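You operate a simulated robot arm through the tools that you are given. There is no shell and no other tool. Be economical: measure what you need, move in short steps, check, and stop when the job is done.

You run a simulated robot arm. Do the job below in one go: nothing can be reset, and whatever is moved stays where it is left.

## Task
Give the teal cup a ladle of chocolate sauce and fold the wooden flap down.
Fine: move the served cup to the counter top before you fold; use the pan's own ladle and put it back; spill nothing; the other cups stay empty where they are. Leave other pans, ladles and labels be.

Only the result counts: the job must be done as asked and must still hold three seconds after the hand-in. Knocking over, shifting, dropping, spilling or breaking anything else fails it. Flat cloth is picked up by pressing the open fingertips on it (5 to 10 N) and closing them slowly along it; thin cloth reads only 2 to 8 mm in the jaws.

## Robot
A 7-joint arm with a two-finger parallel gripper on a trunk, on a base that drives. Base frame: it is fixed to the floor where the robot stands at the start and does not move with it; the origin is under the middle of the robot, x ahead of it, y to its left, z up. Units: mm, degrees, N and s.
With the tool pointing down near the work surface it reaches from about 100 to 840 mm from the robot's upright axis, wherever it stands. Its first joint turns from -166.0 to 166.0 degrees. Places, roughly: long counter top [800, 700, 800]; steel pan (18x11x7 cm) [900, 100, 500]; wooden flap [600, 200, 800]. Payload 3.43 kg.
The TCP is the grasp point between the finger pads, 30 mm short of the fingertips. In the tool frame z runs along the fingers and y along their closing line. The gripper opens to 94 mm. The fingers are 28 mm wide and 10 mm thick; the gripper's body (50 by 96 mm) begins 55 mm behind the TCP.
Orientation is that of the tool frame in the base frame, as a unit quaternion [w, x, y, z]. With the fingers straight down and closing along the base's y, the tool's x points along the base's -x, its y along +y and its z along -z.

## Interface
- The arm moves only by the tool drive_tool. Its argument "steps" is text: rows parted by semicolons, each of 7 numbers parted by spaces: the closure, from 0 (fully open) to 1 (shut), then the shift along the base's x, y, z in mm, then the turn, a rotation vector about the base's x, y, z in degrees. In form: fingers x y z wx wy wz; .... A call has 1 to 20 rows; each row shifts and turns the commanded pose from where the row before left it. A row lasts 0.2 s, in which the tool goes at most 50 mm and 8.6 degrees; a call with a longer step from one row to the next is refused whole, and so is a gripper value outside its range. Where a pose cannot be reached the arm comes as near as it can. A force on the tool above 50 N (or 10 N above the force at the start of the call, whichever is more), or a blocked arm, ends the call early, and 0.2 s more pass. Each finger travels about 45 mm/s and halts on what it meets, pressing with about 42 N; the grip force reading is that of the motor and also rises with nothing between the fingers. The clock runs only during rows and for 0.2 s after the last one: add rows that do not move to give the fingers time. It gives the time, the measured TCP pose, the force on the tool (base axes), the opening and the grip force at its end, in the units of the frame above (readings bear some noise), with the torque about the TCP (base axes, N m) and any sound that the robot's microphone picked up.
- Cameras (640 x 400 px; columns grow to the right, rows downward): "scene" is now at [501.2, 177, 1329.7]; the picture's right is [-0.28, -0.96, 0.00], its down [-0.86, 0.25, -0.44] and it looks along [0.42, -0.12, -0.90] (base axes); focal length 214 px, centre (320, 200). "wrist" rides on the gripper at [76, 14, -103] in the tool frame; the picture's right is [-0.18, 0.98, 0.00], its down [-0.75, -0.14, -0.64] and it looks along [-0.63, -0.12, 0.77] (tool axes); focal length 243 px, centre (320, 200).
- get_image(camera): a new picture of that camera. No time passes.
- lift_body(by): slides the trunk up (or, below 0, down) by that many mm; the arm and the scene camera ride with it, the base frame stays. It gives what a move gives, with no picture.
- base_move(legs): drives the robot by 1 to 6 legs, each [ahead, left, turn to the left] in mm, mm and degrees, along the robot's own axes; the way and the turn of a leg run together, so that a leg with both is an arc; at most 1500 mm and 180 degrees a leg. The arm and the cameras ride along, it lands a little off, and it stops where it bumps. It gives what a move gives.
- head_to(pan, tilt): turns the head with the scene camera to pan (to the left, within 103 degrees either way) and tilt (down, from -29 to 69), counted from straight ahead of the robot. It gives what a move gives.
- probe_pixels(camera, pixels): for up to 12 pixels [column, row] of the newest picture of that camera ("zoom" is the newest enlarged one), the place [x, y, z] in the base frame of the surface seen there, good to about 3 mm. No time passes.
- inspect(camera, box): a new picture of the part [left, top, right, bottom] of that camera's present view, enlarged. No time passes.
- close_job(): hands the job in; it is judged then, once.

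Work in short steps. Measure before you move; look again where a grasp or a placing could have gone wrong, and mend it. You have 80 turns and 52 pictures in all, those below and enlarged ones among them. Open the gripper and draw the arm clear of the work before you hand the job in, unless the task says otherwise; then end with one line.

The tools are called by a JSON object that holds its "method" and its "body". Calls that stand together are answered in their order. drive_tool: Moves the arm, as the interface text tells. Its arguments: {"type":"object","properties":{"steps":{"type":"string"}},"required":["steps"]} The other tools are called the same way: lift_body (by) slides the trunk up or down; base_move (legs) drives the base; head_to (pan, tilt) turns the head that bears the scene camera; get_image (camera) takes a picture; probe_pixels (camera, pixels) gives the place of the surface under pixels of a picture; inspect (camera, box) takes an enlarged picture of a part of a camera's view; close_job () hands the job in.

At the start:

```text
time_s: 0.0
position: [603.3, -253.7, 1264.5]
tcp_rot: [0.0, -0.001, 1.0, 0.001]
force: [-0.1, -0.1, 0.2]
moment: [-0.03, 0.0, -0.01]
gripper_width: 94.0
grasp_force: 0.0
trunk travel left (down, up): [-425.0, 185.0]
robot x, y, heading: [-0.8, 0.6, -0.1]
head pan, tilt: [-16.4, 63.8]
```

scene: 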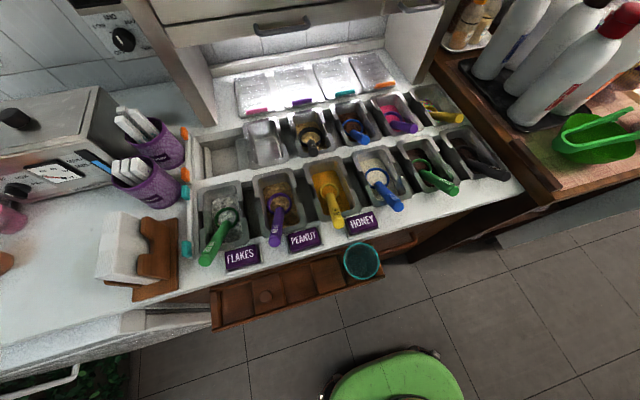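
wrist: 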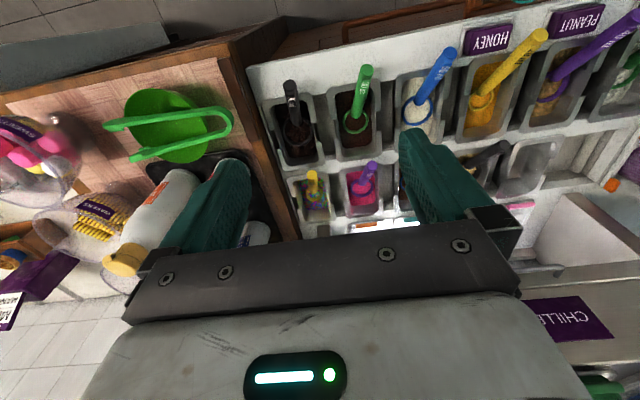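

The scene picture shows the pan rows at about (200-500, 100-250) and a teal cup at (362,262) standing on the wooden flap. I enlarge to find which pan holds the chocolate sauce.

{"method": "inspect", "body": {"camera": "scene", "box": [330, 80, 540, 230]}}

{"method": "inspect", "body": {"camera": "scene", "box": [180, 180, 420, 340]}}

{"method": "inspect", "body": {"camera": "wrist", "box": [240, 20, 640, 240]}}

```text
2.67 times, centred on (435, 155) of scene
```

zoom: 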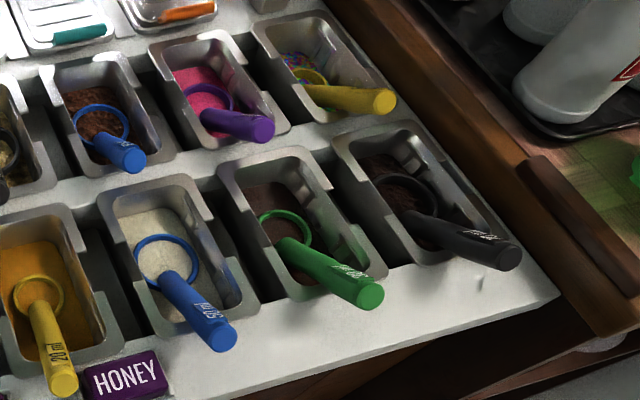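

```text
2.50 times, centred on (300, 260) of scene
```

zoom: 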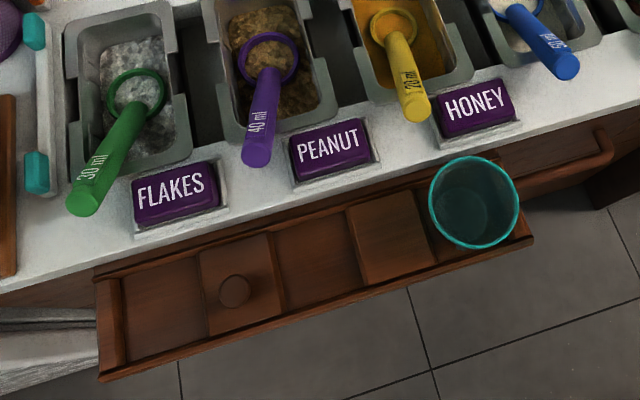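

```text
1.60 times, centred on (440, 130) of wrist
```

zoom: 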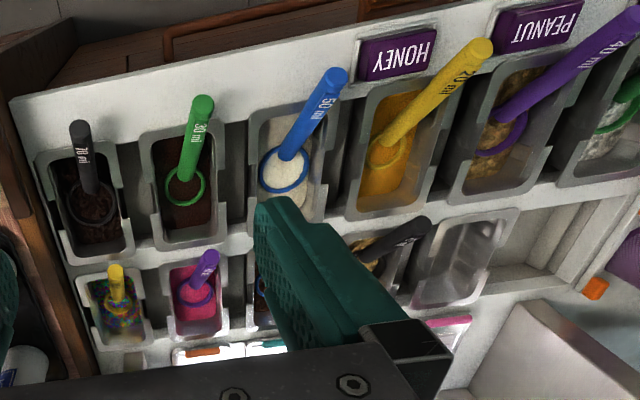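

Two or three pans look dark brown: the green-ladle pan at (420,165), the black-ladle pan at (465,150), and the small back pan with a blue ladle. I probe them and the cup, and take a closer look at the textures.

{"method": "inspect", "body": {"camera": "scene", "box": [400, 115, 510, 200]}}

{"method": "inspect", "body": {"camera": "wrist", "box": [260, 60, 420, 160]}}

{"method": "probe_pixels", "body": {"camera": "scene", "pixels": [[362, 247], [362, 280], [345, 262], [379, 262], [455, 190], [432, 172], [514, 177], [417, 172], [240, 310], [330, 290], [385, 215], [460, 215]]}}

```text
4.71 times, centred on (455, 158) of scene
```

zoom: 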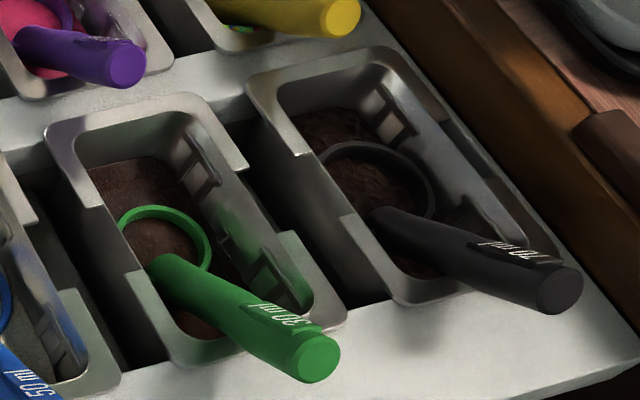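

```text
4.00 times, centred on (340, 110) of wrist
```

zoom: 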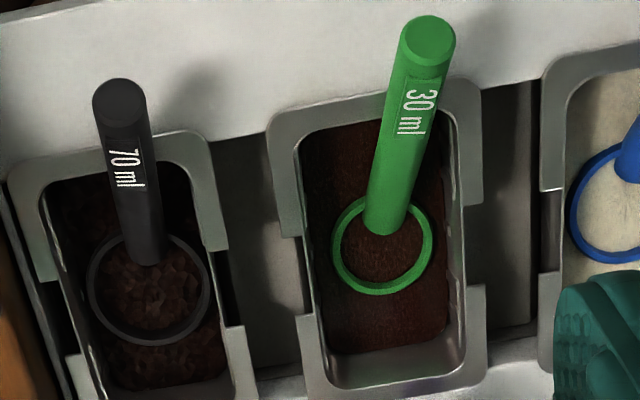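

```text
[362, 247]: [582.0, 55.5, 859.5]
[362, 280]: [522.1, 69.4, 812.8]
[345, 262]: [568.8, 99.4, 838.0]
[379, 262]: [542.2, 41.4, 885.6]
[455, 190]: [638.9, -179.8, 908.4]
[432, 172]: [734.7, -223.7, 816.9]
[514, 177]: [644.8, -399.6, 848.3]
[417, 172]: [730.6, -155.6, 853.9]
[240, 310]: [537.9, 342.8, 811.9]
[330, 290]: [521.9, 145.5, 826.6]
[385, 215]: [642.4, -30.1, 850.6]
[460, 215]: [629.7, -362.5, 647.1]
```

The green-ladle pan looks smooth (sauce-like), the black one looks like chunks. I look around the scene for other pans, labels and cups before deciding.

{"method": "head_to", "body": {"pan": 0, "tilt": 20}}

{"method": "get_image", "body": {"camera": "scene"}}

{"method": "head_to", "body": {"pan": 60, "tilt": 40}}

{"method": "get_image", "body": {"camera": "scene"}}

{"method": "head_to", "body": {"pan": -50, "tilt": 45}}

{"method": "get_image", "body": {"camera": "scene"}}

```text
time_s: 1.1
position: [603.9, -255.3, 1264.5]
tcp_rot: [0.0, -0.002, 1.0, 0.0]
force: [-0.6, -0.2, 0.1]
moment: [-0.02, -0.02, -0.01]
gripper_width: 94.1
grasp_force: 0.0
trunk travel left (down, up): [-425.0, 185.0]
robot x, y, heading: [2.3, 0.9, -0.1]
head pan, tilt: [0.0, 20.0]
```

```text
44 pictures are left
```

scene: 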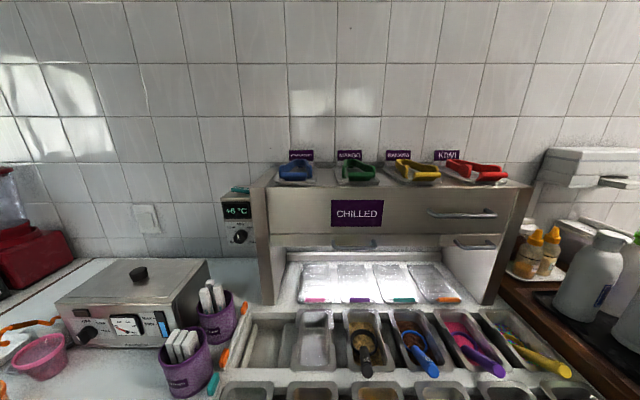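

```text
time_s: 2.4
position: [604.0, -255.8, 1264.0]
tcp_rot: [0.0, -0.002, 1.0, 0.0]
force: [0.2, 0.7, -0.2]
moment: [0.03, 0.0, 0.01]
gripper_width: 93.7
grasp_force: 0.1
trunk travel left (down, up): [-425.0, 185.0]
robot x, y, heading: [-2.8, 2.8, 0.1]
head pan, tilt: [60.0, 40.0]
```

```text
43 pictures are left
```

scene: 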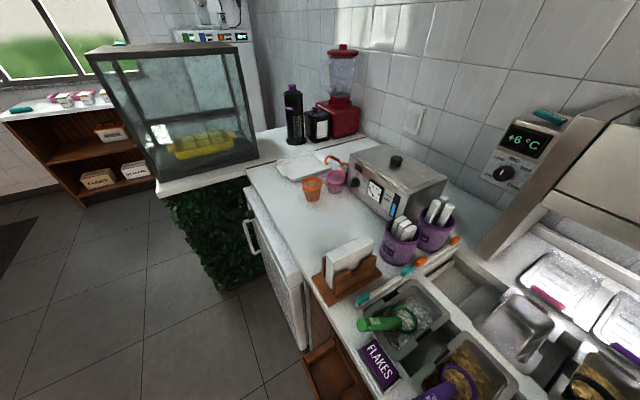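

```text
time_s: 4.3
position: [602.9, -253.5, 1264.7]
tcp_rot: [0.0, -0.001, 1.0, 0.0]
force: [0.5, -0.7, 0.3]
moment: [0.03, -0.01, -0.03]
gripper_width: 94.2
grasp_force: 0.1
trunk travel left (down, up): [-425.0, 185.0]
robot x, y, heading: [1.4, 2.5, -0.1]
head pan, tilt: [-50.0, 45.0]
```

```text
42 pictures are left
```

scene: 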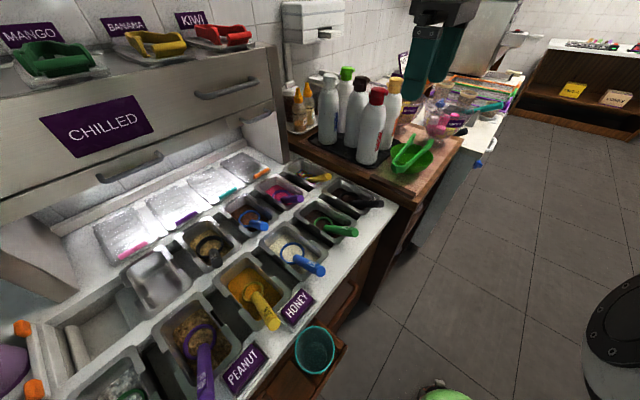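

No other labels say chocolate sauce; orange and pink cups stand on the left counter (312,187),(335,180). I lower the wrist camera toward the dark pans to judge the contents.

{"method": "drive_tool", "body": {"steps": "0 -2 10 -40 0 0 0;0 -2 10 -40 0 0 0;0 -2 10 -40 0 0 0;0 -2 10 -40 0 0 0;0 -2 10 -40 0 0 0;0 -2 10 -30 0 0 0"}}

{"method": "get_image", "body": {"camera": "wrist"}}

{"method": "head_to", "body": {"pan": -16.4, "tilt": 63.8}}

```text
time_s: 5.7
position: [593.3, -206.9, 1073.1]
tcp_rot: [-0.001, -0.001, 1.0, 0.001]
force: [0.2, -0.6, 0.1]
moment: [-0.03, 0.0, -0.04]
gripper_width: 93.9
grasp_force: 0.1
out of reach, approached as far as the arm can: row 5, 6
trunk travel left (down, up): [-425.0, 185.0]
robot x, y, heading: [3.1, -1.1, -0.0]
head pan, tilt: [-50.0, 45.0]
```

```text
41 pictures are left
```

wrist: 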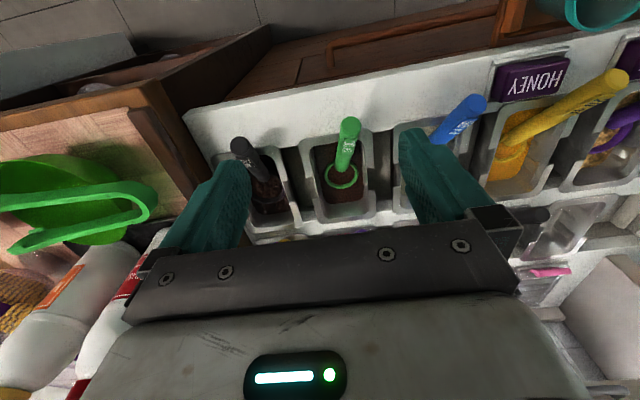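

```text
time_s: 6.7
position: [592.5, -206.7, 1073.3]
tcp_rot: [-0.001, -0.001, 1.0, 0.001]
force: [0.6, 0.1, 0.6]
moment: [-0.03, -0.01, 0.03]
gripper_width: 94.0
grasp_force: 0.1
trunk travel left (down, up): [-425.0, 185.0]
robot x, y, heading: [2.9, 0.9, -0.0]
head pan, tilt: [-16.4, 63.8]
```

The arm ran out of downward reach at z 1073, so the trunk must go down. First I zoom the wrist view on the pans.

{"method": "inspect", "body": {"camera": "wrist", "box": [220, 100, 400, 240]}}

{"method": "lift_body", "body": {"by": -200}}

{"method": "get_image", "body": {"camera": "scene"}}

```text
2.86 times, centred on (310, 170) of wrist
```

zoom: 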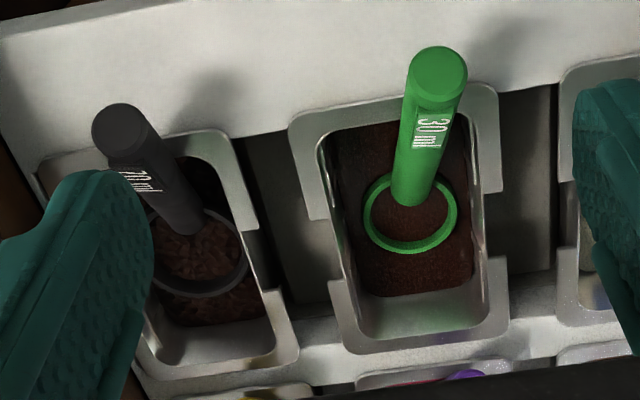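

```text
time_s: 8.7
position: [594.0, -206.6, 880.2]
tcp_rot: [0.006, -0.002, 1.0, -0.001]
force: [-11.6, 3.2, 19.2]
moment: [1.08, 0.06, 0.65]
gripper_width: 93.9
grasp_force: 0.1
trunk travel left (down, up): [-228.0, 382.0]
robot x, y, heading: [1.1, -0.6, -0.2]
head pan, tilt: [-16.4, 63.8]
stopped: the force on the tool passed its limit at 64 N (the readings are from after the stop); the commanded pose is now the measured one
```

```text
39 pictures are left
```

scene: 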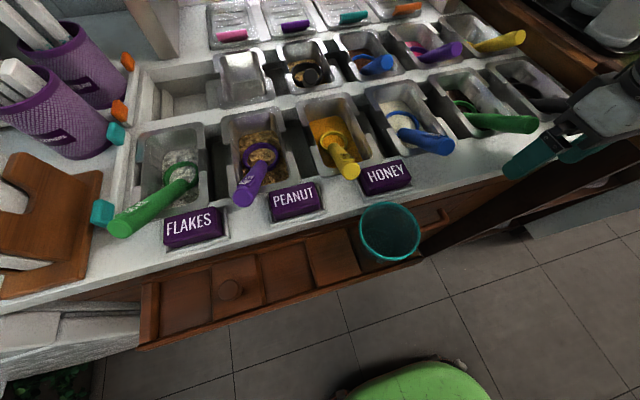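

The tool rode down with the trunk and touched something at z ~850 — my mistake. I lift the arm straight up and look.

{"method": "drive_tool", "body": {"steps": "0 0 0 20 0 0 0;0 0 0 40 0 0 0;0 -10 0 40 0 0 0"}}

{"method": "inspect", "body": {"camera": "scene", "box": [380, 60, 640, 220]}}

{"method": "get_image", "body": {"camera": "wrist"}}

```text
time_s: 9.5
position: [584.9, -209.3, 979.5]
tcp_rot: [0.005, 0.0, 1.0, 0.0]
force: [0.5, 0.6, -0.7]
moment: [-0.01, -0.01, -0.02]
gripper_width: 93.8
grasp_force: 0.1
trunk travel left (down, up): [-228.0, 382.0]
robot x, y, heading: [-2.7, -0.9, 0.1]
head pan, tilt: [-16.4, 63.8]
```

```text
2.46 times, centred on (510, 140) of scene
```

zoom: 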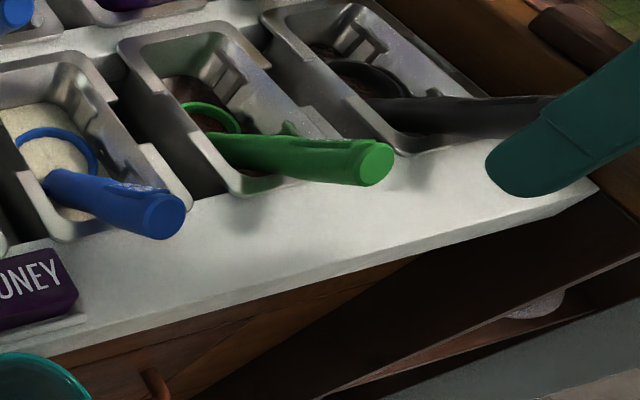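

```text
37 pictures are left
```

wrist: 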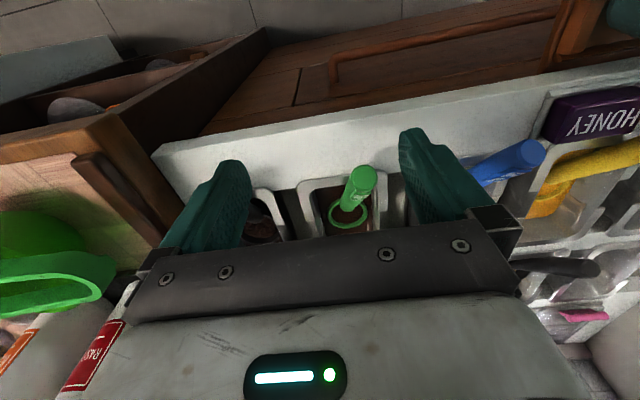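

The fingers touched about the counter front between the green and black handles. I move the arm aside to check nothing shifted.

{"method": "drive_tool", "body": {"steps": "0 -40 10 20 0 0 0;0 -45 10 10 0 0 0;0 -45 0 0 0 0 0;0 -40 0 0 0 0 0"}}

{"method": "inspect", "body": {"camera": "scene", "box": [320, 20, 600, 195]}}

{"method": "probe_pixels", "body": {"camera": "zoom", "pixels": [[320, 200]]}}

```text
time_s: 10.5
position: [534.8, -197.0, 1002.1]
tcp_rot: [0.004, 0.0, 1.0, 0.0]
force: [-0.4, 0.2, 0.1]
moment: [0.03, 0.02, -0.04]
gripper_width: 93.9
grasp_force: 0.0
out of reach, approached as far as the arm can: row 2, 3, 4
trunk travel left (down, up): [-228.0, 382.0]
robot x, y, heading: [1.7, 0.7, 0.1]
head pan, tilt: [-16.4, 63.8]
```

```text
2.29 times, centred on (460, 108) of scene
```

zoom: 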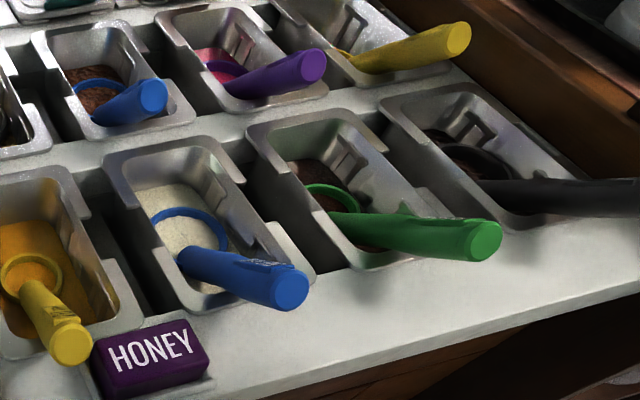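

```text
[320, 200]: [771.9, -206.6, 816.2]
```

Everything looks in place. I probe the green and black handles, ring and sauce surface in this zoom.

{"method": "probe_pixels", "body": {"camera": "zoom", "pixels": [[487, 242], [455, 236], [400, 228], [350, 222], [320, 187], [352, 195], [307, 170], [490, 195], [560, 195], [625, 195], [255, 135], [400, 255]]}}

{"method": "inspect", "body": {"camera": "scene", "box": [430, 60, 530, 145]}}

{"method": "inspect", "body": {"camera": "scene", "box": [320, 20, 420, 90]}}

```text
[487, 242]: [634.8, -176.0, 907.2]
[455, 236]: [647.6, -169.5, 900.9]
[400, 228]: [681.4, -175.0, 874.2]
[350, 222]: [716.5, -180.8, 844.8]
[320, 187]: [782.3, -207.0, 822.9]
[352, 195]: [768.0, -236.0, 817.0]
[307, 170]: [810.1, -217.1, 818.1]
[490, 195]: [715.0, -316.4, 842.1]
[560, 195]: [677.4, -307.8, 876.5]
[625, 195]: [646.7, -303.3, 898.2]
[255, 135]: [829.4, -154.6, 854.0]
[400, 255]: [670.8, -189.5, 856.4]
```

```text
4.71 times, centred on (480, 102) of scene
```

zoom: 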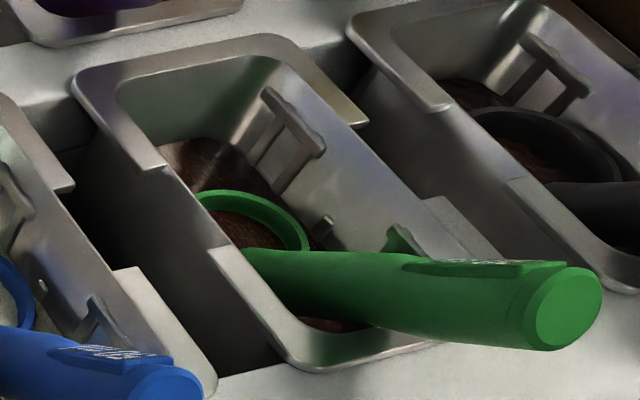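

```text
5.71 times, centred on (370, 55) of scene
```

zoom: 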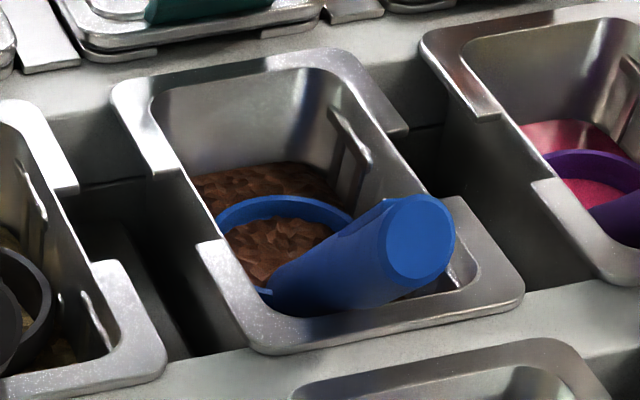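

The flat surface with a specular patch tells that the green-ladle front pan is the sauce (30 ml ladle; black and back-blue show chunks). Now I measure the cup and flap in an enlarged view.

{"method": "inspect", "body": {"camera": "scene", "box": [120, 170, 460, 360]}}

{"method": "probe_pixels", "body": {"camera": "scene", "pixels": [[389, 204], [361, 232], [418, 232], [389, 263], [390, 225], [385, 250], [330, 270], [229, 290], [150, 310], [170, 340], [330, 300], [300, 245]]}}

```text
1.88 times, centred on (290, 265) of scene
```

zoom: 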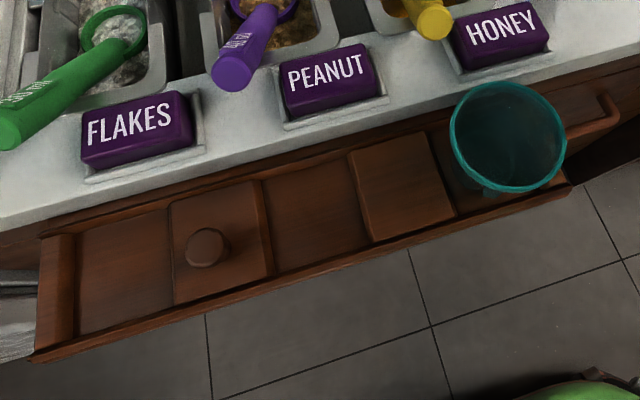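

```text
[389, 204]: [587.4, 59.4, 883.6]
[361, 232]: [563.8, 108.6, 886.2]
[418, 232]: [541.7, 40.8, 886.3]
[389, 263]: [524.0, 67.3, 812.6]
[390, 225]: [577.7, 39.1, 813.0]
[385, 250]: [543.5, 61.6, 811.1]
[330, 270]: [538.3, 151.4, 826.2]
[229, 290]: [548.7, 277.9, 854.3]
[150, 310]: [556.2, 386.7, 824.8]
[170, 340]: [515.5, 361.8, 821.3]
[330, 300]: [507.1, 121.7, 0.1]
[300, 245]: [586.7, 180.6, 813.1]
```

Cup: centre ≈ (555,74), radius 36, z 812–886. Green handle axis runs from about (714,-188,838) to its end (635,-176,907). I move the open gripper above the handle.

{"method": "drive_tool", "body": {"steps": "0 30 5 0 0 0 0;0 40 6 0 0 0 0;0 40 6 -20 0 0 0;0 10 0 -20 0 0 0"}}

{"method": "get_image", "body": {"camera": "wrist"}}

```text
time_s: 11.5
position: [654.7, -181.6, 961.1]
tcp_rot: [0.004, -0.001, 1.0, -0.001]
force: [-0.7, 0.3, -0.1]
moment: [0.0, 0.0, -0.02]
gripper_width: 94.0
grasp_force: 0.0
trunk travel left (down, up): [-228.0, 382.0]
robot x, y, heading: [-1.1, -0.0, 0.1]
head pan, tilt: [-16.4, 63.8]
```

```text
32 pictures are left
```

wrist: 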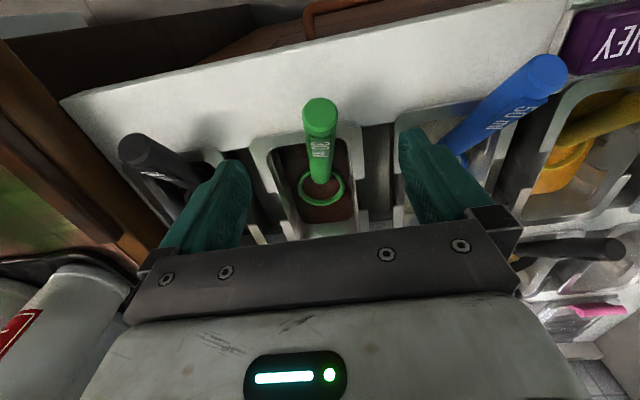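

The handle sits between the fingers. I probe the blue handle's end and the green handle once more for clearance.

{"method": "probe_pixels", "body": {"camera": "wrist", "pixels": [[545, 80], [470, 130], [320, 110], [319, 150], [320, 180], [305, 190], [340, 185], [322, 208], [130, 150], [320, 235], [265, 180], [320, 222]]}}

```text
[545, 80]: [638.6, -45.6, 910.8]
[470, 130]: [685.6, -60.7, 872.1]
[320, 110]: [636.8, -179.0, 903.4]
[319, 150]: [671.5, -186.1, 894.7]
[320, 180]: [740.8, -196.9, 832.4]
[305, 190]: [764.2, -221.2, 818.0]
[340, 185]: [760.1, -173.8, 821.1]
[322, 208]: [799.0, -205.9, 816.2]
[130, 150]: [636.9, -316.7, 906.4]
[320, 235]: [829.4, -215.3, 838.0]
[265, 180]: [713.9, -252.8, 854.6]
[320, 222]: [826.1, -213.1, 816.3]
```

The ring centre is about (767,-198), sauce at z 816, and the handle is yawed ~10°. I turn the tool -10° about z and descend so the pads straddle the handle at (660,-183,895), still open.

{"method": "drive_tool", "body": {"steps": "0 3 -1 0 0 0 -5;0 2 0 0 0 0 -5;0 0 0 -30 0 0 0;0 0 0 -20 0 0 0;0 0 0 -16 0 0 0;0 0 0 0 0 0 0"}}

{"method": "inspect", "body": {"camera": "wrist", "box": [160, 60, 480, 260]}}

```text
time_s: 12.9
position: [659.9, -179.3, 894.2]
tcp_rot: [0.004, 0.087, 0.996, -0.002]
force: [0.2, -0.3, 0.0]
moment: [0.0, -0.01, 0.01]
gripper_width: 94.2
grasp_force: 0.0
trunk travel left (down, up): [-228.0, 382.0]
robot x, y, heading: [1.6, -1.6, 0.3]
head pan, tilt: [-16.4, 63.8]
```

```text
2.00 times, centred on (320, 160) of wrist
```

zoom: 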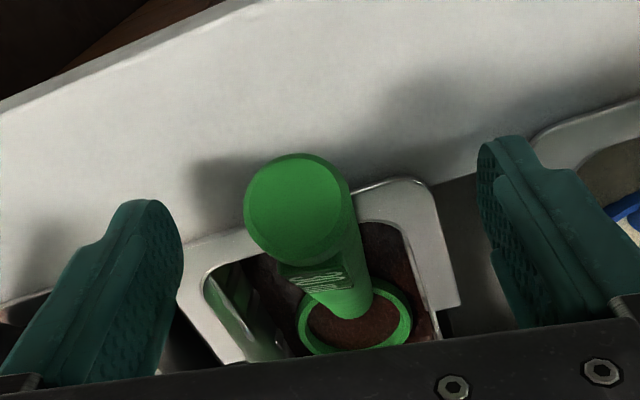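

The handle is centred to within ~4 mm. I shift slightly and close gently, giving the fingers time.

{"method": "drive_tool", "body": {"steps": "0 0 -4 0 0 0 0;0.4 0 0 0 0 0 0;0.6 0 0 0 0 0 0;0.75 0 0 0 0 0 0;1 0 0 0 0 0 0;1 0 0 0 0 0 0;1 0 0 0 0 0 0;1 0 0 0 0 0 0"}}

{"method": "get_image", "body": {"camera": "wrist"}}

```text
time_s: 14.7
position: [659.4, -184.3, 894.9]
tcp_rot: [0.004, 0.086, 0.996, -0.001]
force: [-0.6, 0.7, -0.1]
moment: [0.01, -0.15, 0.03]
gripper_width: 29.0
grasp_force: 41.8
trunk travel left (down, up): [-228.0, 382.0]
robot x, y, heading: [-0.4, -2.1, -0.1]
head pan, tilt: [-16.4, 63.8]
```

```text
30 pictures are left
```

wrist: 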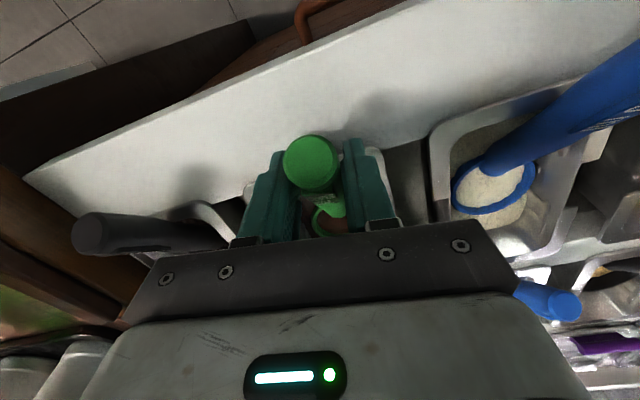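

Grip is firm (29 mm, 42 N). I dip the bowl a few mm deeper so its rim goes under the sauce, watching the force.

{"method": "drive_tool", "body": {"steps": "1 0 0 -2 0 0 0;1 0 0 -2 0 0 0;1 0 0 0 0 0 0"}}

{"method": "inspect", "body": {"camera": "scene", "box": [400, 60, 530, 145]}}

```text
time_s: 15.5
position: [659.9, -183.8, 893.5]
tcp_rot: [0.007, 0.087, 0.996, -0.002]
force: [-2.7, 4.2, 43.2]
moment: [0.17, -0.58, 0.16]
gripper_width: 29.6
grasp_force: 42.2
trunk travel left (down, up): [-228.0, 382.0]
robot x, y, heading: [1.9, -1.0, 0.1]
head pan, tilt: [-16.4, 63.8]
```

```text
4.71 times, centred on (465, 102) of scene
```

zoom: 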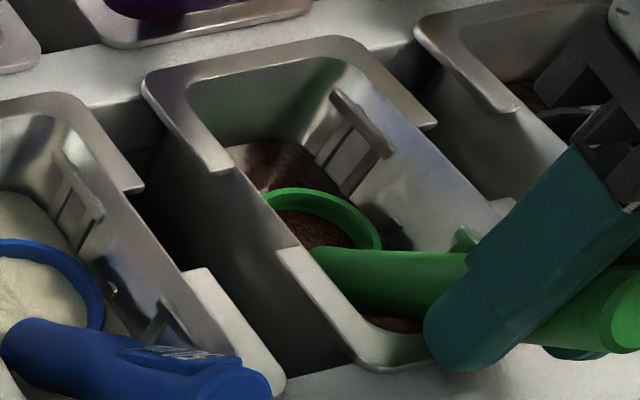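

The bowl rests on the pan bottom (43 N), so I go back up and raise the ladle level above the pan to see whether it is already full.

{"method": "drive_tool", "body": {"steps": "1 0 0 4 0 0 0;1 0 0 8 0 0 0;1 0 0 12 0 0 0;1 0 0 15 0 0 0;1 0 0 15 0 0 0;1 0 0 0 0 0 0"}}

{"method": "inspect", "body": {"camera": "scene", "box": [400, 40, 550, 140]}}

{"method": "get_image", "body": {"camera": "wrist"}}

```text
time_s: 16.9
position: [658.5, -184.6, 945.8]
tcp_rot: [0.004, 0.086, 0.996, -0.001]
force: [-0.6, 0.3, -0.9]
moment: [0.02, 0.05, 0.0]
gripper_width: 25.1
grasp_force: 41.7
trunk travel left (down, up): [-228.0, 382.0]
robot x, y, heading: [-1.8, -1.0, -0.1]
head pan, tilt: [-16.4, 63.8]
```

```text
4.00 times, centred on (475, 90) of scene
```

zoom: 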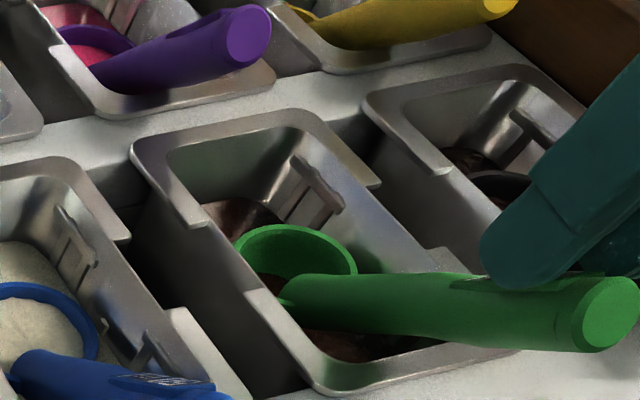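

```text
27 pictures are left
```

wrist: 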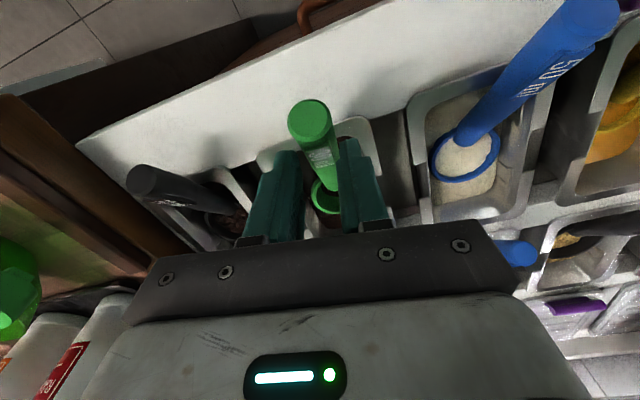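

The grip settled to 25 mm, so the ladle swung a little. I look into the bowl and measure the ring and handle.

{"method": "inspect", "body": {"camera": "wrist", "box": [270, 80, 390, 240]}}

{"method": "probe_pixels", "body": {"camera": "scene", "pixels": [[460, 102], [470, 111], [475, 97], [487, 101], [478, 115], [490, 112], [515, 115], [540, 122], [548, 121], [548, 112], [548, 125], [460, 97]]}}

```text
2.50 times, centred on (330, 160) of wrist
```

zoom: 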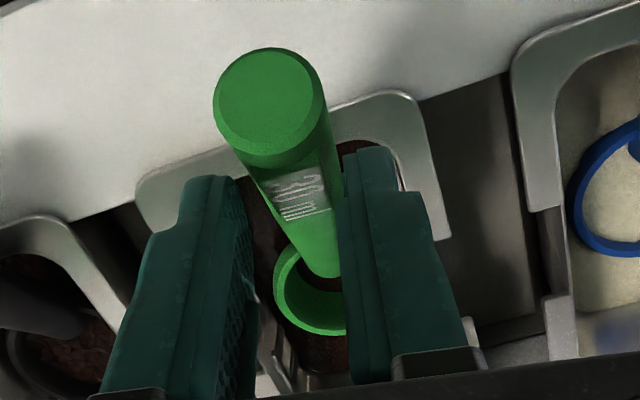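

```text
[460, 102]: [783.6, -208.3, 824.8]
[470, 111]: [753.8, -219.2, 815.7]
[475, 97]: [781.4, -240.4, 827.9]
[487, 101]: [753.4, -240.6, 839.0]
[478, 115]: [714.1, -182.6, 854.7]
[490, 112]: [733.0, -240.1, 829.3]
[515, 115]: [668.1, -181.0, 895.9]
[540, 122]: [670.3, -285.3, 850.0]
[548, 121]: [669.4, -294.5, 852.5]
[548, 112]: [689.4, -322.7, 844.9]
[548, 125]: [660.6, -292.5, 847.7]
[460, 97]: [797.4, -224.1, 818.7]
```

I take a tight view of the bowl from the scene camera and probe that.

{"method": "inspect", "body": {"camera": "scene", "box": [445, 80, 525, 130]}}

{"method": "probe_pixels", "body": {"camera": "zoom", "pixels": [[115, 110], [200, 85], [290, 120], [110, 160], [150, 170], [180, 150], [230, 130], [200, 190], [300, 190], [400, 190], [500, 200], [250, 105]]}}

```text
8.00 times, centred on (485, 105) of scene
```

zoom: 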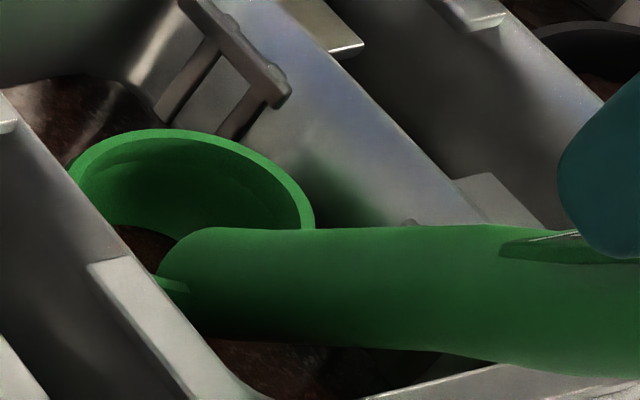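

```text
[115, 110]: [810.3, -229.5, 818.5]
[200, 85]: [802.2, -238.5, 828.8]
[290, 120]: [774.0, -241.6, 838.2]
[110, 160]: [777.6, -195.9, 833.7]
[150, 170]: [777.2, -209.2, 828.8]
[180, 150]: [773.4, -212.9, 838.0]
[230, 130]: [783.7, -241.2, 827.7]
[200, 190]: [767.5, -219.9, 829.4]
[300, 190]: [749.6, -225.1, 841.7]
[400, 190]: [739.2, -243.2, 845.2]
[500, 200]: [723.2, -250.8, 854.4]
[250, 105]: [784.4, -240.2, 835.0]
```

The ladle apparently swung/slid in the grip; bowl seems nearly empty. I probe rim and handle points in this zoom to get its present tilt.

{"method": "probe_pixels", "body": {"camera": "zoom", "pixels": [[80, 168], [120, 138], [180, 134], [235, 150], [285, 185], [307, 218], [172, 288], [145, 245], [135, 235], [260, 260], [400, 270], [580, 290]]}}

```text
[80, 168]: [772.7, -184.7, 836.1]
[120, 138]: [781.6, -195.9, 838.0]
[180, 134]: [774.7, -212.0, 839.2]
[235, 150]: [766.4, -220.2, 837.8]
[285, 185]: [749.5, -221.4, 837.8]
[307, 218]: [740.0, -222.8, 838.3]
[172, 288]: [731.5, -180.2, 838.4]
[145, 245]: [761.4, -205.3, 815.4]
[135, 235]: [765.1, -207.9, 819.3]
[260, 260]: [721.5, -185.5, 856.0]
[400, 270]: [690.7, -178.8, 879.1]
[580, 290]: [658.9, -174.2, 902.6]
```

The rim is level at z 838 but rose only ~18 mm while the hand rose 51: the handle slid down to the fingertips. I set the ladle back down gently, open and re-grasp deeper.

{"method": "drive_tool", "body": {"steps": "1 0 0 -6 0 0 0;1 0 0 -5 0 0 0;1 0 0 -4 0 0 0;1 0 0 0 0 0 0"}}

{"method": "inspect", "body": {"camera": "scene", "box": [440, 60, 600, 160]}}

```text
time_s: 17.9
position: [659.9, -185.6, 930.6]
tcp_rot: [0.006, 0.087, 0.996, -0.001]
force: [9.0, 0.6, 17.2]
moment: [-0.19, -1.02, 0.12]
gripper_width: 25.2
grasp_force: 41.8
trunk travel left (down, up): [-228.0, 382.0]
robot x, y, heading: [-0.6, 0.1, -0.1]
head pan, tilt: [-16.4, 63.8]
```

```text
4.00 times, centred on (520, 110) of scene
```

zoom: 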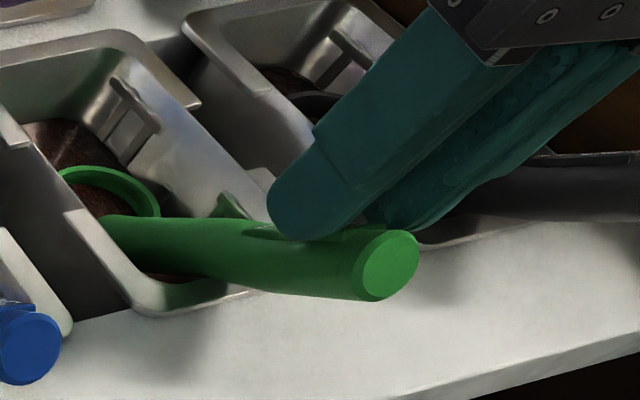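

It's seated (17 N) and only the fingertips hold the handle's top. I probe the handle axis here before opening.

{"method": "probe_pixels", "body": {"camera": "zoom", "pixels": [[390, 265], [380, 240], [372, 292], [412, 250], [320, 265], [320, 290], [260, 255], [200, 250], [200, 275], [120, 225], [110, 190], [330, 215]]}}

{"method": "drive_tool", "body": {"steps": "1 0 0 2 0 0 0;0.85 0 0 0 0 0 0;0.7 0 0 0 0 0 0;0.4 0 0 0 0 0 0;0.2 0 0 0 0 0 0;0 0 0 0 0 0 0;0 0 0 0 0 0 0"}}

{"method": "inspect", "body": {"camera": "scene", "box": [440, 60, 600, 160]}}

```text
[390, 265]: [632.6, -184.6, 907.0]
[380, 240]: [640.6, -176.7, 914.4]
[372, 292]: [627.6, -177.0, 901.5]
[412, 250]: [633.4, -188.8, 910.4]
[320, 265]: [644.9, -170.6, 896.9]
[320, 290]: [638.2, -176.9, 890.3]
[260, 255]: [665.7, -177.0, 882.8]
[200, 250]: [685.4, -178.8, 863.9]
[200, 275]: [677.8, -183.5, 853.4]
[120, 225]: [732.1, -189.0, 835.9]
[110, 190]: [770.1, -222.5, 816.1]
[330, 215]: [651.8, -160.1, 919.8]
```

```text
time_s: 19.5
position: [659.3, -185.2, 932.6]
tcp_rot: [0.005, 0.087, 0.996, -0.001]
force: [-0.1, -0.4, -0.1]
moment: [0.04, 0.01, 0.0]
gripper_width: 94.1
grasp_force: 0.1
trunk travel left (down, up): [-228.0, 382.0]
robot x, y, heading: [0.3, -0.5, -0.3]
head pan, tilt: [-16.4, 63.8]
```

```text
4.00 times, centred on (520, 110) of scene
```

zoom: 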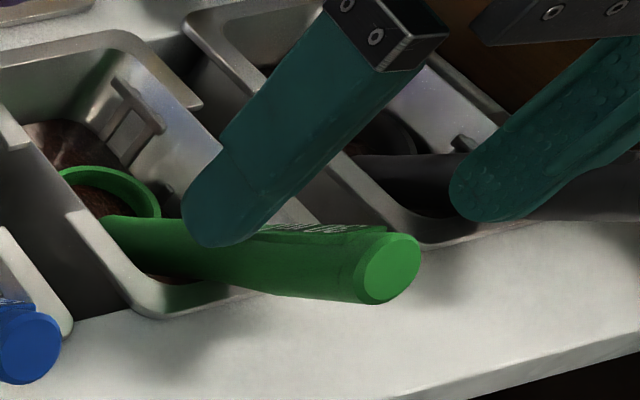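

The ladle stayed put; its axis is at about (657,-185,888). I tilt the tool 25° to be closer to perpendicular to the handle and lower the TCP onto the axis.

{"method": "drive_tool", "body": {"steps": "0 0 0 0 1.4 8.3 0;0 0 0 0 1.4 8.3 0;0 0 0 0 1.4 8.3 0;0 0 0 -15 0 0 0;0 -1 0 -15 0 0 0;0 -1 0 -14 0 0 0;0 0 0 0 0 0 0"}}

{"method": "inspect", "body": {"camera": "scene", "box": [440, 60, 600, 160]}}

```text
time_s: 21.1
position: [658.3, -185.2, 888.4]
tcp_rot: [-0.213, 0.084, 0.973, 0.017]
force: [0.0, 0.1, -0.1]
moment: [0.02, 0.01, 0.03]
gripper_width: 93.9
grasp_force: 0.0
trunk travel left (down, up): [-228.0, 382.0]
robot x, y, heading: [-2.5, -1.4, -0.3]
head pan, tilt: [-16.4, 63.8]
```

```text
4.00 times, centred on (520, 110) of scene
```

zoom: 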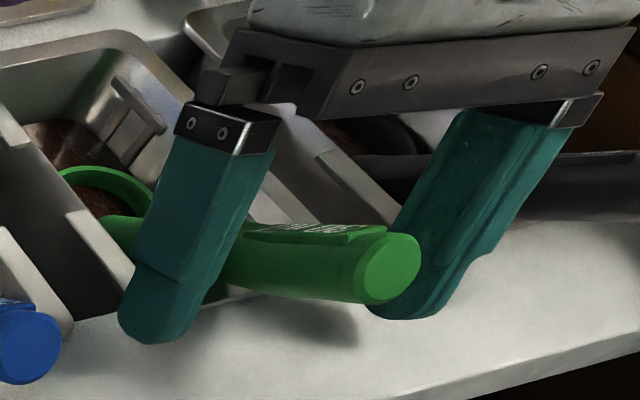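

Fingers straddle the handle well. I close, then lift slowly (the sauce may drag).

{"method": "drive_tool", "body": {"steps": "0.4 0 0 0 0 0 0;0.7 0 0 0 0 0 0;1 0 0 0 0 0 0;1 0 0 0 0 0 0;1 0 0 0 0 0 0;1 0 0 0 0 0 0;1 0 0 2 0 0 0;1 0 0 2 0 0 0;1 0 0 2 0 0 0;1 0 0 2 0 0 0"}}

{"method": "inspect", "body": {"camera": "scene", "box": [440, 60, 600, 160]}}

{"method": "probe_pixels", "body": {"camera": "zoom", "pixels": [[62, 178], [85, 170], [120, 175], [150, 200], [110, 192], [390, 265], [320, 265], [260, 255], [106, 217], [90, 195]]}}

```text
time_s: 23.3
position: [657.9, -184.2, 896.2]
tcp_rot: [-0.213, 0.085, 0.973, 0.016]
force: [-0.2, 0.1, -0.2]
moment: [-0.02, 0.02, -0.01]
gripper_width: 29.4
grasp_force: 41.7
trunk travel left (down, up): [-228.0, 382.0]
robot x, y, heading: [0.7, 0.5, -0.2]
head pan, tilt: [-16.4, 63.8]
```

```text
4.00 times, centred on (520, 110) of scene
```

zoom: 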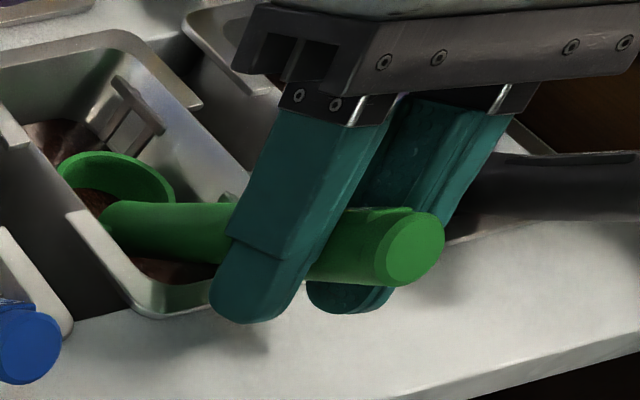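

```text
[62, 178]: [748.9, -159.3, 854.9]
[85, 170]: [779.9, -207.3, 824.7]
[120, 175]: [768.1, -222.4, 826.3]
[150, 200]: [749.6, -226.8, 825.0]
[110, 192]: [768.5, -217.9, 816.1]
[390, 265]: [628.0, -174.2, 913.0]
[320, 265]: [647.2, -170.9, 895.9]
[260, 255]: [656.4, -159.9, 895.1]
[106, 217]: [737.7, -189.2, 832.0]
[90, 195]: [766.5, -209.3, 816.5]
```

Now it holds. I lift another ~30 mm and see what remains in the bowl.

{"method": "drive_tool", "body": {"steps": "1 0 0 4 0 0 0;1 0 0 4 0 0 0;1 0 0 4 0 0 0;1 0 0 4 0 0 0;1 0 0 4 0 0 0;1 0 0 5 0 0 0;1 0 0 5 0 0 0;1 0 0 0 0 0 0"}}

{"method": "inspect", "body": {"camera": "scene", "box": [440, 70, 520, 120]}}

{"method": "probe_pixels", "body": {"camera": "zoom", "pixels": [[90, 170], [130, 130], [200, 120], [260, 150], [300, 190], [140, 190], [180, 180], [220, 190], [170, 220], [140, 220]]}}

```text
time_s: 25.1
position: [657.7, -183.5, 925.6]
tcp_rot: [-0.214, 0.083, 0.973, 0.017]
force: [0.8, -0.4, 0.7]
moment: [0.03, 0.03, -0.02]
gripper_width: 29.2
grasp_force: 42.0
trunk travel left (down, up): [-228.0, 382.0]
robot x, y, heading: [0.0, 0.1, -0.1]
head pan, tilt: [-16.4, 63.8]
```

```text
8.00 times, centred on (480, 95) of scene
```

zoom: 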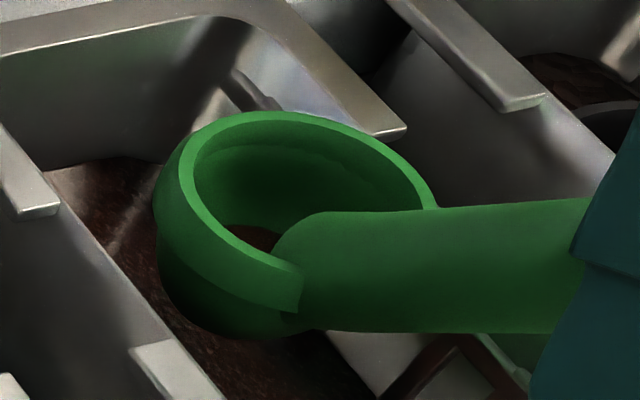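

```text
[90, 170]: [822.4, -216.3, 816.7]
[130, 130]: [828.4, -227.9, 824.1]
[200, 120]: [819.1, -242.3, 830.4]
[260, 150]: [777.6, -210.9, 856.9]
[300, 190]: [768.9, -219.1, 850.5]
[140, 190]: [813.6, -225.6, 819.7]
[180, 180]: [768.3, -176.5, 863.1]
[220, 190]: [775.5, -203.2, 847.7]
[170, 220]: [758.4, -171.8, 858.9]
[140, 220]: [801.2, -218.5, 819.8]
```

The bowl is visible and about level; a brown patch is at (255,238). I probe it and the rim.

{"method": "probe_pixels", "body": {"camera": "zoom", "pixels": [[253, 238], [262, 234], [245, 244], [260, 225], [270, 116], [340, 128], [420, 190], [185, 175], [205, 225], [285, 275], [175, 270], [220, 325]]}}

```text
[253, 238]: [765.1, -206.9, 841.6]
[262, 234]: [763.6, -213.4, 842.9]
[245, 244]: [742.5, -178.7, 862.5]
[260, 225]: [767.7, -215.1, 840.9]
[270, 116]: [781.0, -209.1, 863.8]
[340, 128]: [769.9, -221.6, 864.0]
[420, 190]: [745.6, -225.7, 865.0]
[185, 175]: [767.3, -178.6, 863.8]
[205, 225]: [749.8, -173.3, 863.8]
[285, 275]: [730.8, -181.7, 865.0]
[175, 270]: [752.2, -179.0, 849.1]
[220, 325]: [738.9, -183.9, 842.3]
```

Rim is level at z 864, centre ≈ (756,-201), but the bowl is nearly empty (content 22 mm below the rim): I need to scoop. First I check the cabinet clearance behind with free probes on the last scene picture.

{"method": "probe_pixels", "body": {"camera": "scene", "pixels": [[160, 10], [158, 40], [158, 55], [170, 20], [235, 38], [300, 30], [355, 20], [410, 10], [455, 5], [240, 8], [500, 40], [130, 5]]}}

```text
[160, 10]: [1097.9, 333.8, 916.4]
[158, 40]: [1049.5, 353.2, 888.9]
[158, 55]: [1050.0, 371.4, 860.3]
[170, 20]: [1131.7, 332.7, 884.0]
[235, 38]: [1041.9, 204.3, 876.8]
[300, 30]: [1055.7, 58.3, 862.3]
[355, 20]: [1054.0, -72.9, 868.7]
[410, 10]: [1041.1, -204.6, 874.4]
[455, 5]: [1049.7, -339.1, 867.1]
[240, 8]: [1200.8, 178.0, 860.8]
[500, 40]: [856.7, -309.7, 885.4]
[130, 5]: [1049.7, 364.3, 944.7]
```

The cabinet starts at x ≈ 1050, leaving room. I shift the bowl forward over the pan and tilt its far lip down 20°, still above the sauce, then lower it to about 10 mm above the dip depth.

{"method": "drive_tool", "body": {"steps": "1 14.4 -2.3 10.2 1.17 6.56 0;1 14.4 -2.3 10.2 1.17 6.56 0;1 14.4 -2.2 10.3 1.17 6.56 0;1 0 0 0 0 0 0;1 0 0 -8 0 0 0;1 0 0 -8 0 0 0;1 0 0 -8 0 0 0;1 0 0 -8 0 0 0;1 0 0 -6 0 0 0;1 0 0 0 0 0 0"}}

{"method": "inspect", "body": {"camera": "scene", "box": [430, 60, 590, 160]}}

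{"method": "probe_pixels", "body": {"camera": "zoom", "pixels": [[100, 150], [120, 150], [140, 160], [160, 180], [130, 190], [150, 200], [180, 200], [110, 180], [90, 170], [200, 200]]}}

```text
time_s: 27.3
position: [700.4, -191.5, 919.3]
tcp_rot: [-0.379, 0.079, 0.922, 0.032]
force: [0.1, -0.3, -0.3]
moment: [-0.04, 0.01, 0.01]
gripper_width: 29.4
grasp_force: 41.8
trunk travel left (down, up): [-228.0, 382.0]
robot x, y, heading: [-1.5, -0.2, -0.0]
head pan, tilt: [-16.4, 63.8]
```

```text
4.00 times, centred on (510, 110) of scene
```

zoom: 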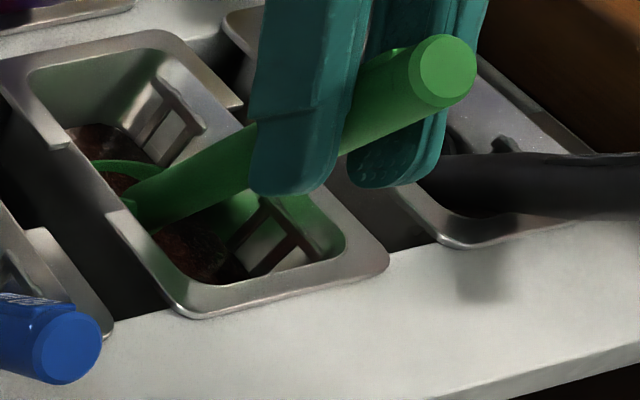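

```text
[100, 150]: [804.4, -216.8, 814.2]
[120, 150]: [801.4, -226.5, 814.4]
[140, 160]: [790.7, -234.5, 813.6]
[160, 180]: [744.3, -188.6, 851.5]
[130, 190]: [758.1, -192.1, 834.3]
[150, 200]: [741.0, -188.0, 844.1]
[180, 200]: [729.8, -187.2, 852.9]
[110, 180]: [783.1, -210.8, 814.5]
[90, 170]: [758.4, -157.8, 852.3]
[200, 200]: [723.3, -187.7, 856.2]
```

Clean so far; the far lip is at the sauce. I lower 13 mm more in small steps, checking force.

{"method": "drive_tool", "body": {"steps": "1 0 0 -4 0 0 0;1 0 0 -4 0 0 0;1 0 0 -3 0 0 0;1 0 0 -2 0 0 0;1 0 0 0 0 0 0"}}

```text
time_s: 28.5
position: [699.0, -191.9, 907.3]
tcp_rot: [-0.379, 0.079, 0.922, 0.032]
force: [-7.6, 2.5, 24.8]
moment: [-0.17, -1.0, 0.04]
gripper_width: 29.3
grasp_force: 42.1
trunk travel left (down, up): [-228.0, 382.0]
robot x, y, heading: [-1.3, -3.1, 0.0]
head pan, tilt: [-16.4, 63.8]
```

Bowl touches the pan floor (25 N). I ease up 2 mm, then level the bowl from 20° to 5° about its centre while submerged.

{"method": "drive_tool", "body": {"steps": "1 0 0 2 0 0 0;1 -5.3 1 -5.1 -0.66 -3.69 0;1 -5.3 0.9 -5.4 -0.66 -3.69 0;1 -5.3 0.9 -5.6 -0.66 -3.69 0;1 -5.3 1 -5.8 -0.66 -3.69 0;1 0 0 0 0 0 0;1 0 0 0 0 0 0"}}

{"method": "inspect", "body": {"camera": "scene", "box": [430, 60, 590, 160]}}

{"method": "probe_pixels", "body": {"camera": "zoom", "pixels": [[100, 150], [85, 160], [110, 165], [130, 165], [150, 175], [105, 185], [125, 180], [170, 190], [200, 190]]}}

```text
time_s: 30.1
position: [679.5, -187.4, 886.8]
tcp_rot: [-0.254, 0.084, 0.963, 0.021]
force: [10.3, -1.8, 25.6]
moment: [0.38, -0.31, -0.15]
gripper_width: 29.3
grasp_force: 42.1
trunk travel left (down, up): [-228.0, 382.0]
robot x, y, heading: [2.0, 2.2, -0.1]
head pan, tilt: [-16.4, 63.8]
```

```text
4.00 times, centred on (510, 110) of scene
```

zoom: 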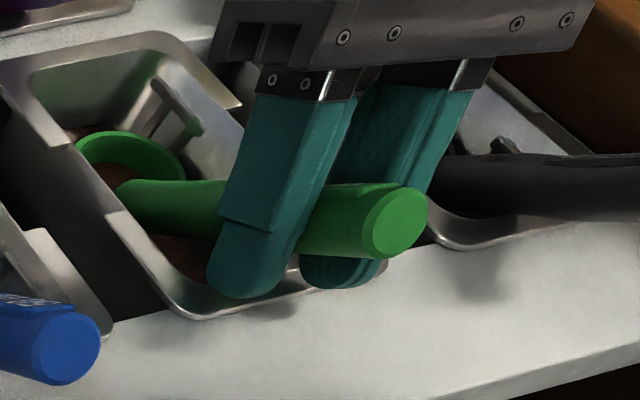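

```text
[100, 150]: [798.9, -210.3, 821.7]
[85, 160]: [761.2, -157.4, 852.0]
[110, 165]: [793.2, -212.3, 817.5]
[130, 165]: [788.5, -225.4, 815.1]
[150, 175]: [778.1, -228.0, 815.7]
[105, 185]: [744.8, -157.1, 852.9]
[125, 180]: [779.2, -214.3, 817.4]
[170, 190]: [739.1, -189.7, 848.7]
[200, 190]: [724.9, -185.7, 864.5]
```

Slight contact again (fingertip/bowl). Sauce inside the bowl reads 817 with the rim around it at ~821. I lift slowly straight up and check fill and level.

{"method": "drive_tool", "body": {"steps": "1 0 0 2 0 0 0;1 0 0 2 0 0 0;1 0 0 3 0 0 0;1 0 0 3 0 0 0;1 0 0 4 0 0 0;1 0 0 4 0 0 0;1 0 0 4 0 0 0;1 0 0 5 0 0 0;1 0 0 5 0 0 0;1 0 0 5 0 0 0;1 0 0 5 0 0 0;1 0 0 0 0 0 0"}}

{"method": "inspect", "body": {"camera": "scene", "box": [440, 70, 520, 120]}}

{"method": "probe_pixels", "body": {"camera": "zoom", "pixels": [[150, 110], [200, 90], [260, 80], [320, 110], [380, 150], [150, 170], [180, 200], [210, 160], [250, 160], [200, 180], [300, 160], [230, 210]]}}

```text
time_s: 32.7
position: [679.0, -188.5, 926.8]
tcp_rot: [-0.256, 0.082, 0.963, 0.02]
force: [-0.1, -0.1, -0.6]
moment: [-0.04, 0.03, 0.01]
gripper_width: 29.5
grasp_force: 42.0
trunk travel left (down, up): [-228.0, 382.0]
robot x, y, heading: [-4.3, -0.2, 0.1]
head pan, tilt: [-16.4, 63.8]
```

```text
8.00 times, centred on (480, 95) of scene
```

zoom: 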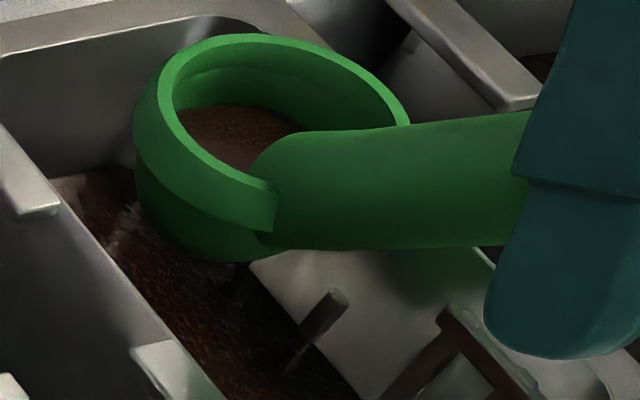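

```text
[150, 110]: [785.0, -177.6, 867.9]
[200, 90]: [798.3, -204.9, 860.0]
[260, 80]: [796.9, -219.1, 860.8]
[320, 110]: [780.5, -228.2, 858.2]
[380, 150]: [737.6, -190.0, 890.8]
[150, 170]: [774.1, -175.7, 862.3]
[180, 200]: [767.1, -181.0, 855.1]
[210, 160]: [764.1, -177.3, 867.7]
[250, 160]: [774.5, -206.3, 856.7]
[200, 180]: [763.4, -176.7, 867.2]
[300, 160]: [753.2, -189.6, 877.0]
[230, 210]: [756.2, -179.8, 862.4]
```

Now there's a good amount of sauce. I measure rim height all around to judge fill level.

{"method": "probe_pixels", "body": {"camera": "zoom", "pixels": [[250, 38], [320, 55], [403, 115], [165, 70], [160, 120], [195, 165], [270, 195], [230, 135], [210, 120], [270, 130], [190, 250], [240, 258]]}}

```text
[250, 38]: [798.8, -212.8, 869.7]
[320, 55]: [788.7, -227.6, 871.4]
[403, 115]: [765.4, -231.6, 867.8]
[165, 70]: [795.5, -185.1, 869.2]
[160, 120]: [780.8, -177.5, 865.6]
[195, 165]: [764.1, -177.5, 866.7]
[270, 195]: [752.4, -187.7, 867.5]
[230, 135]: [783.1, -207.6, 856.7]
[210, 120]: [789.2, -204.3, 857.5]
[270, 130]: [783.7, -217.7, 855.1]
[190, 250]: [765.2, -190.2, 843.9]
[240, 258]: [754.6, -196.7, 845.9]
```

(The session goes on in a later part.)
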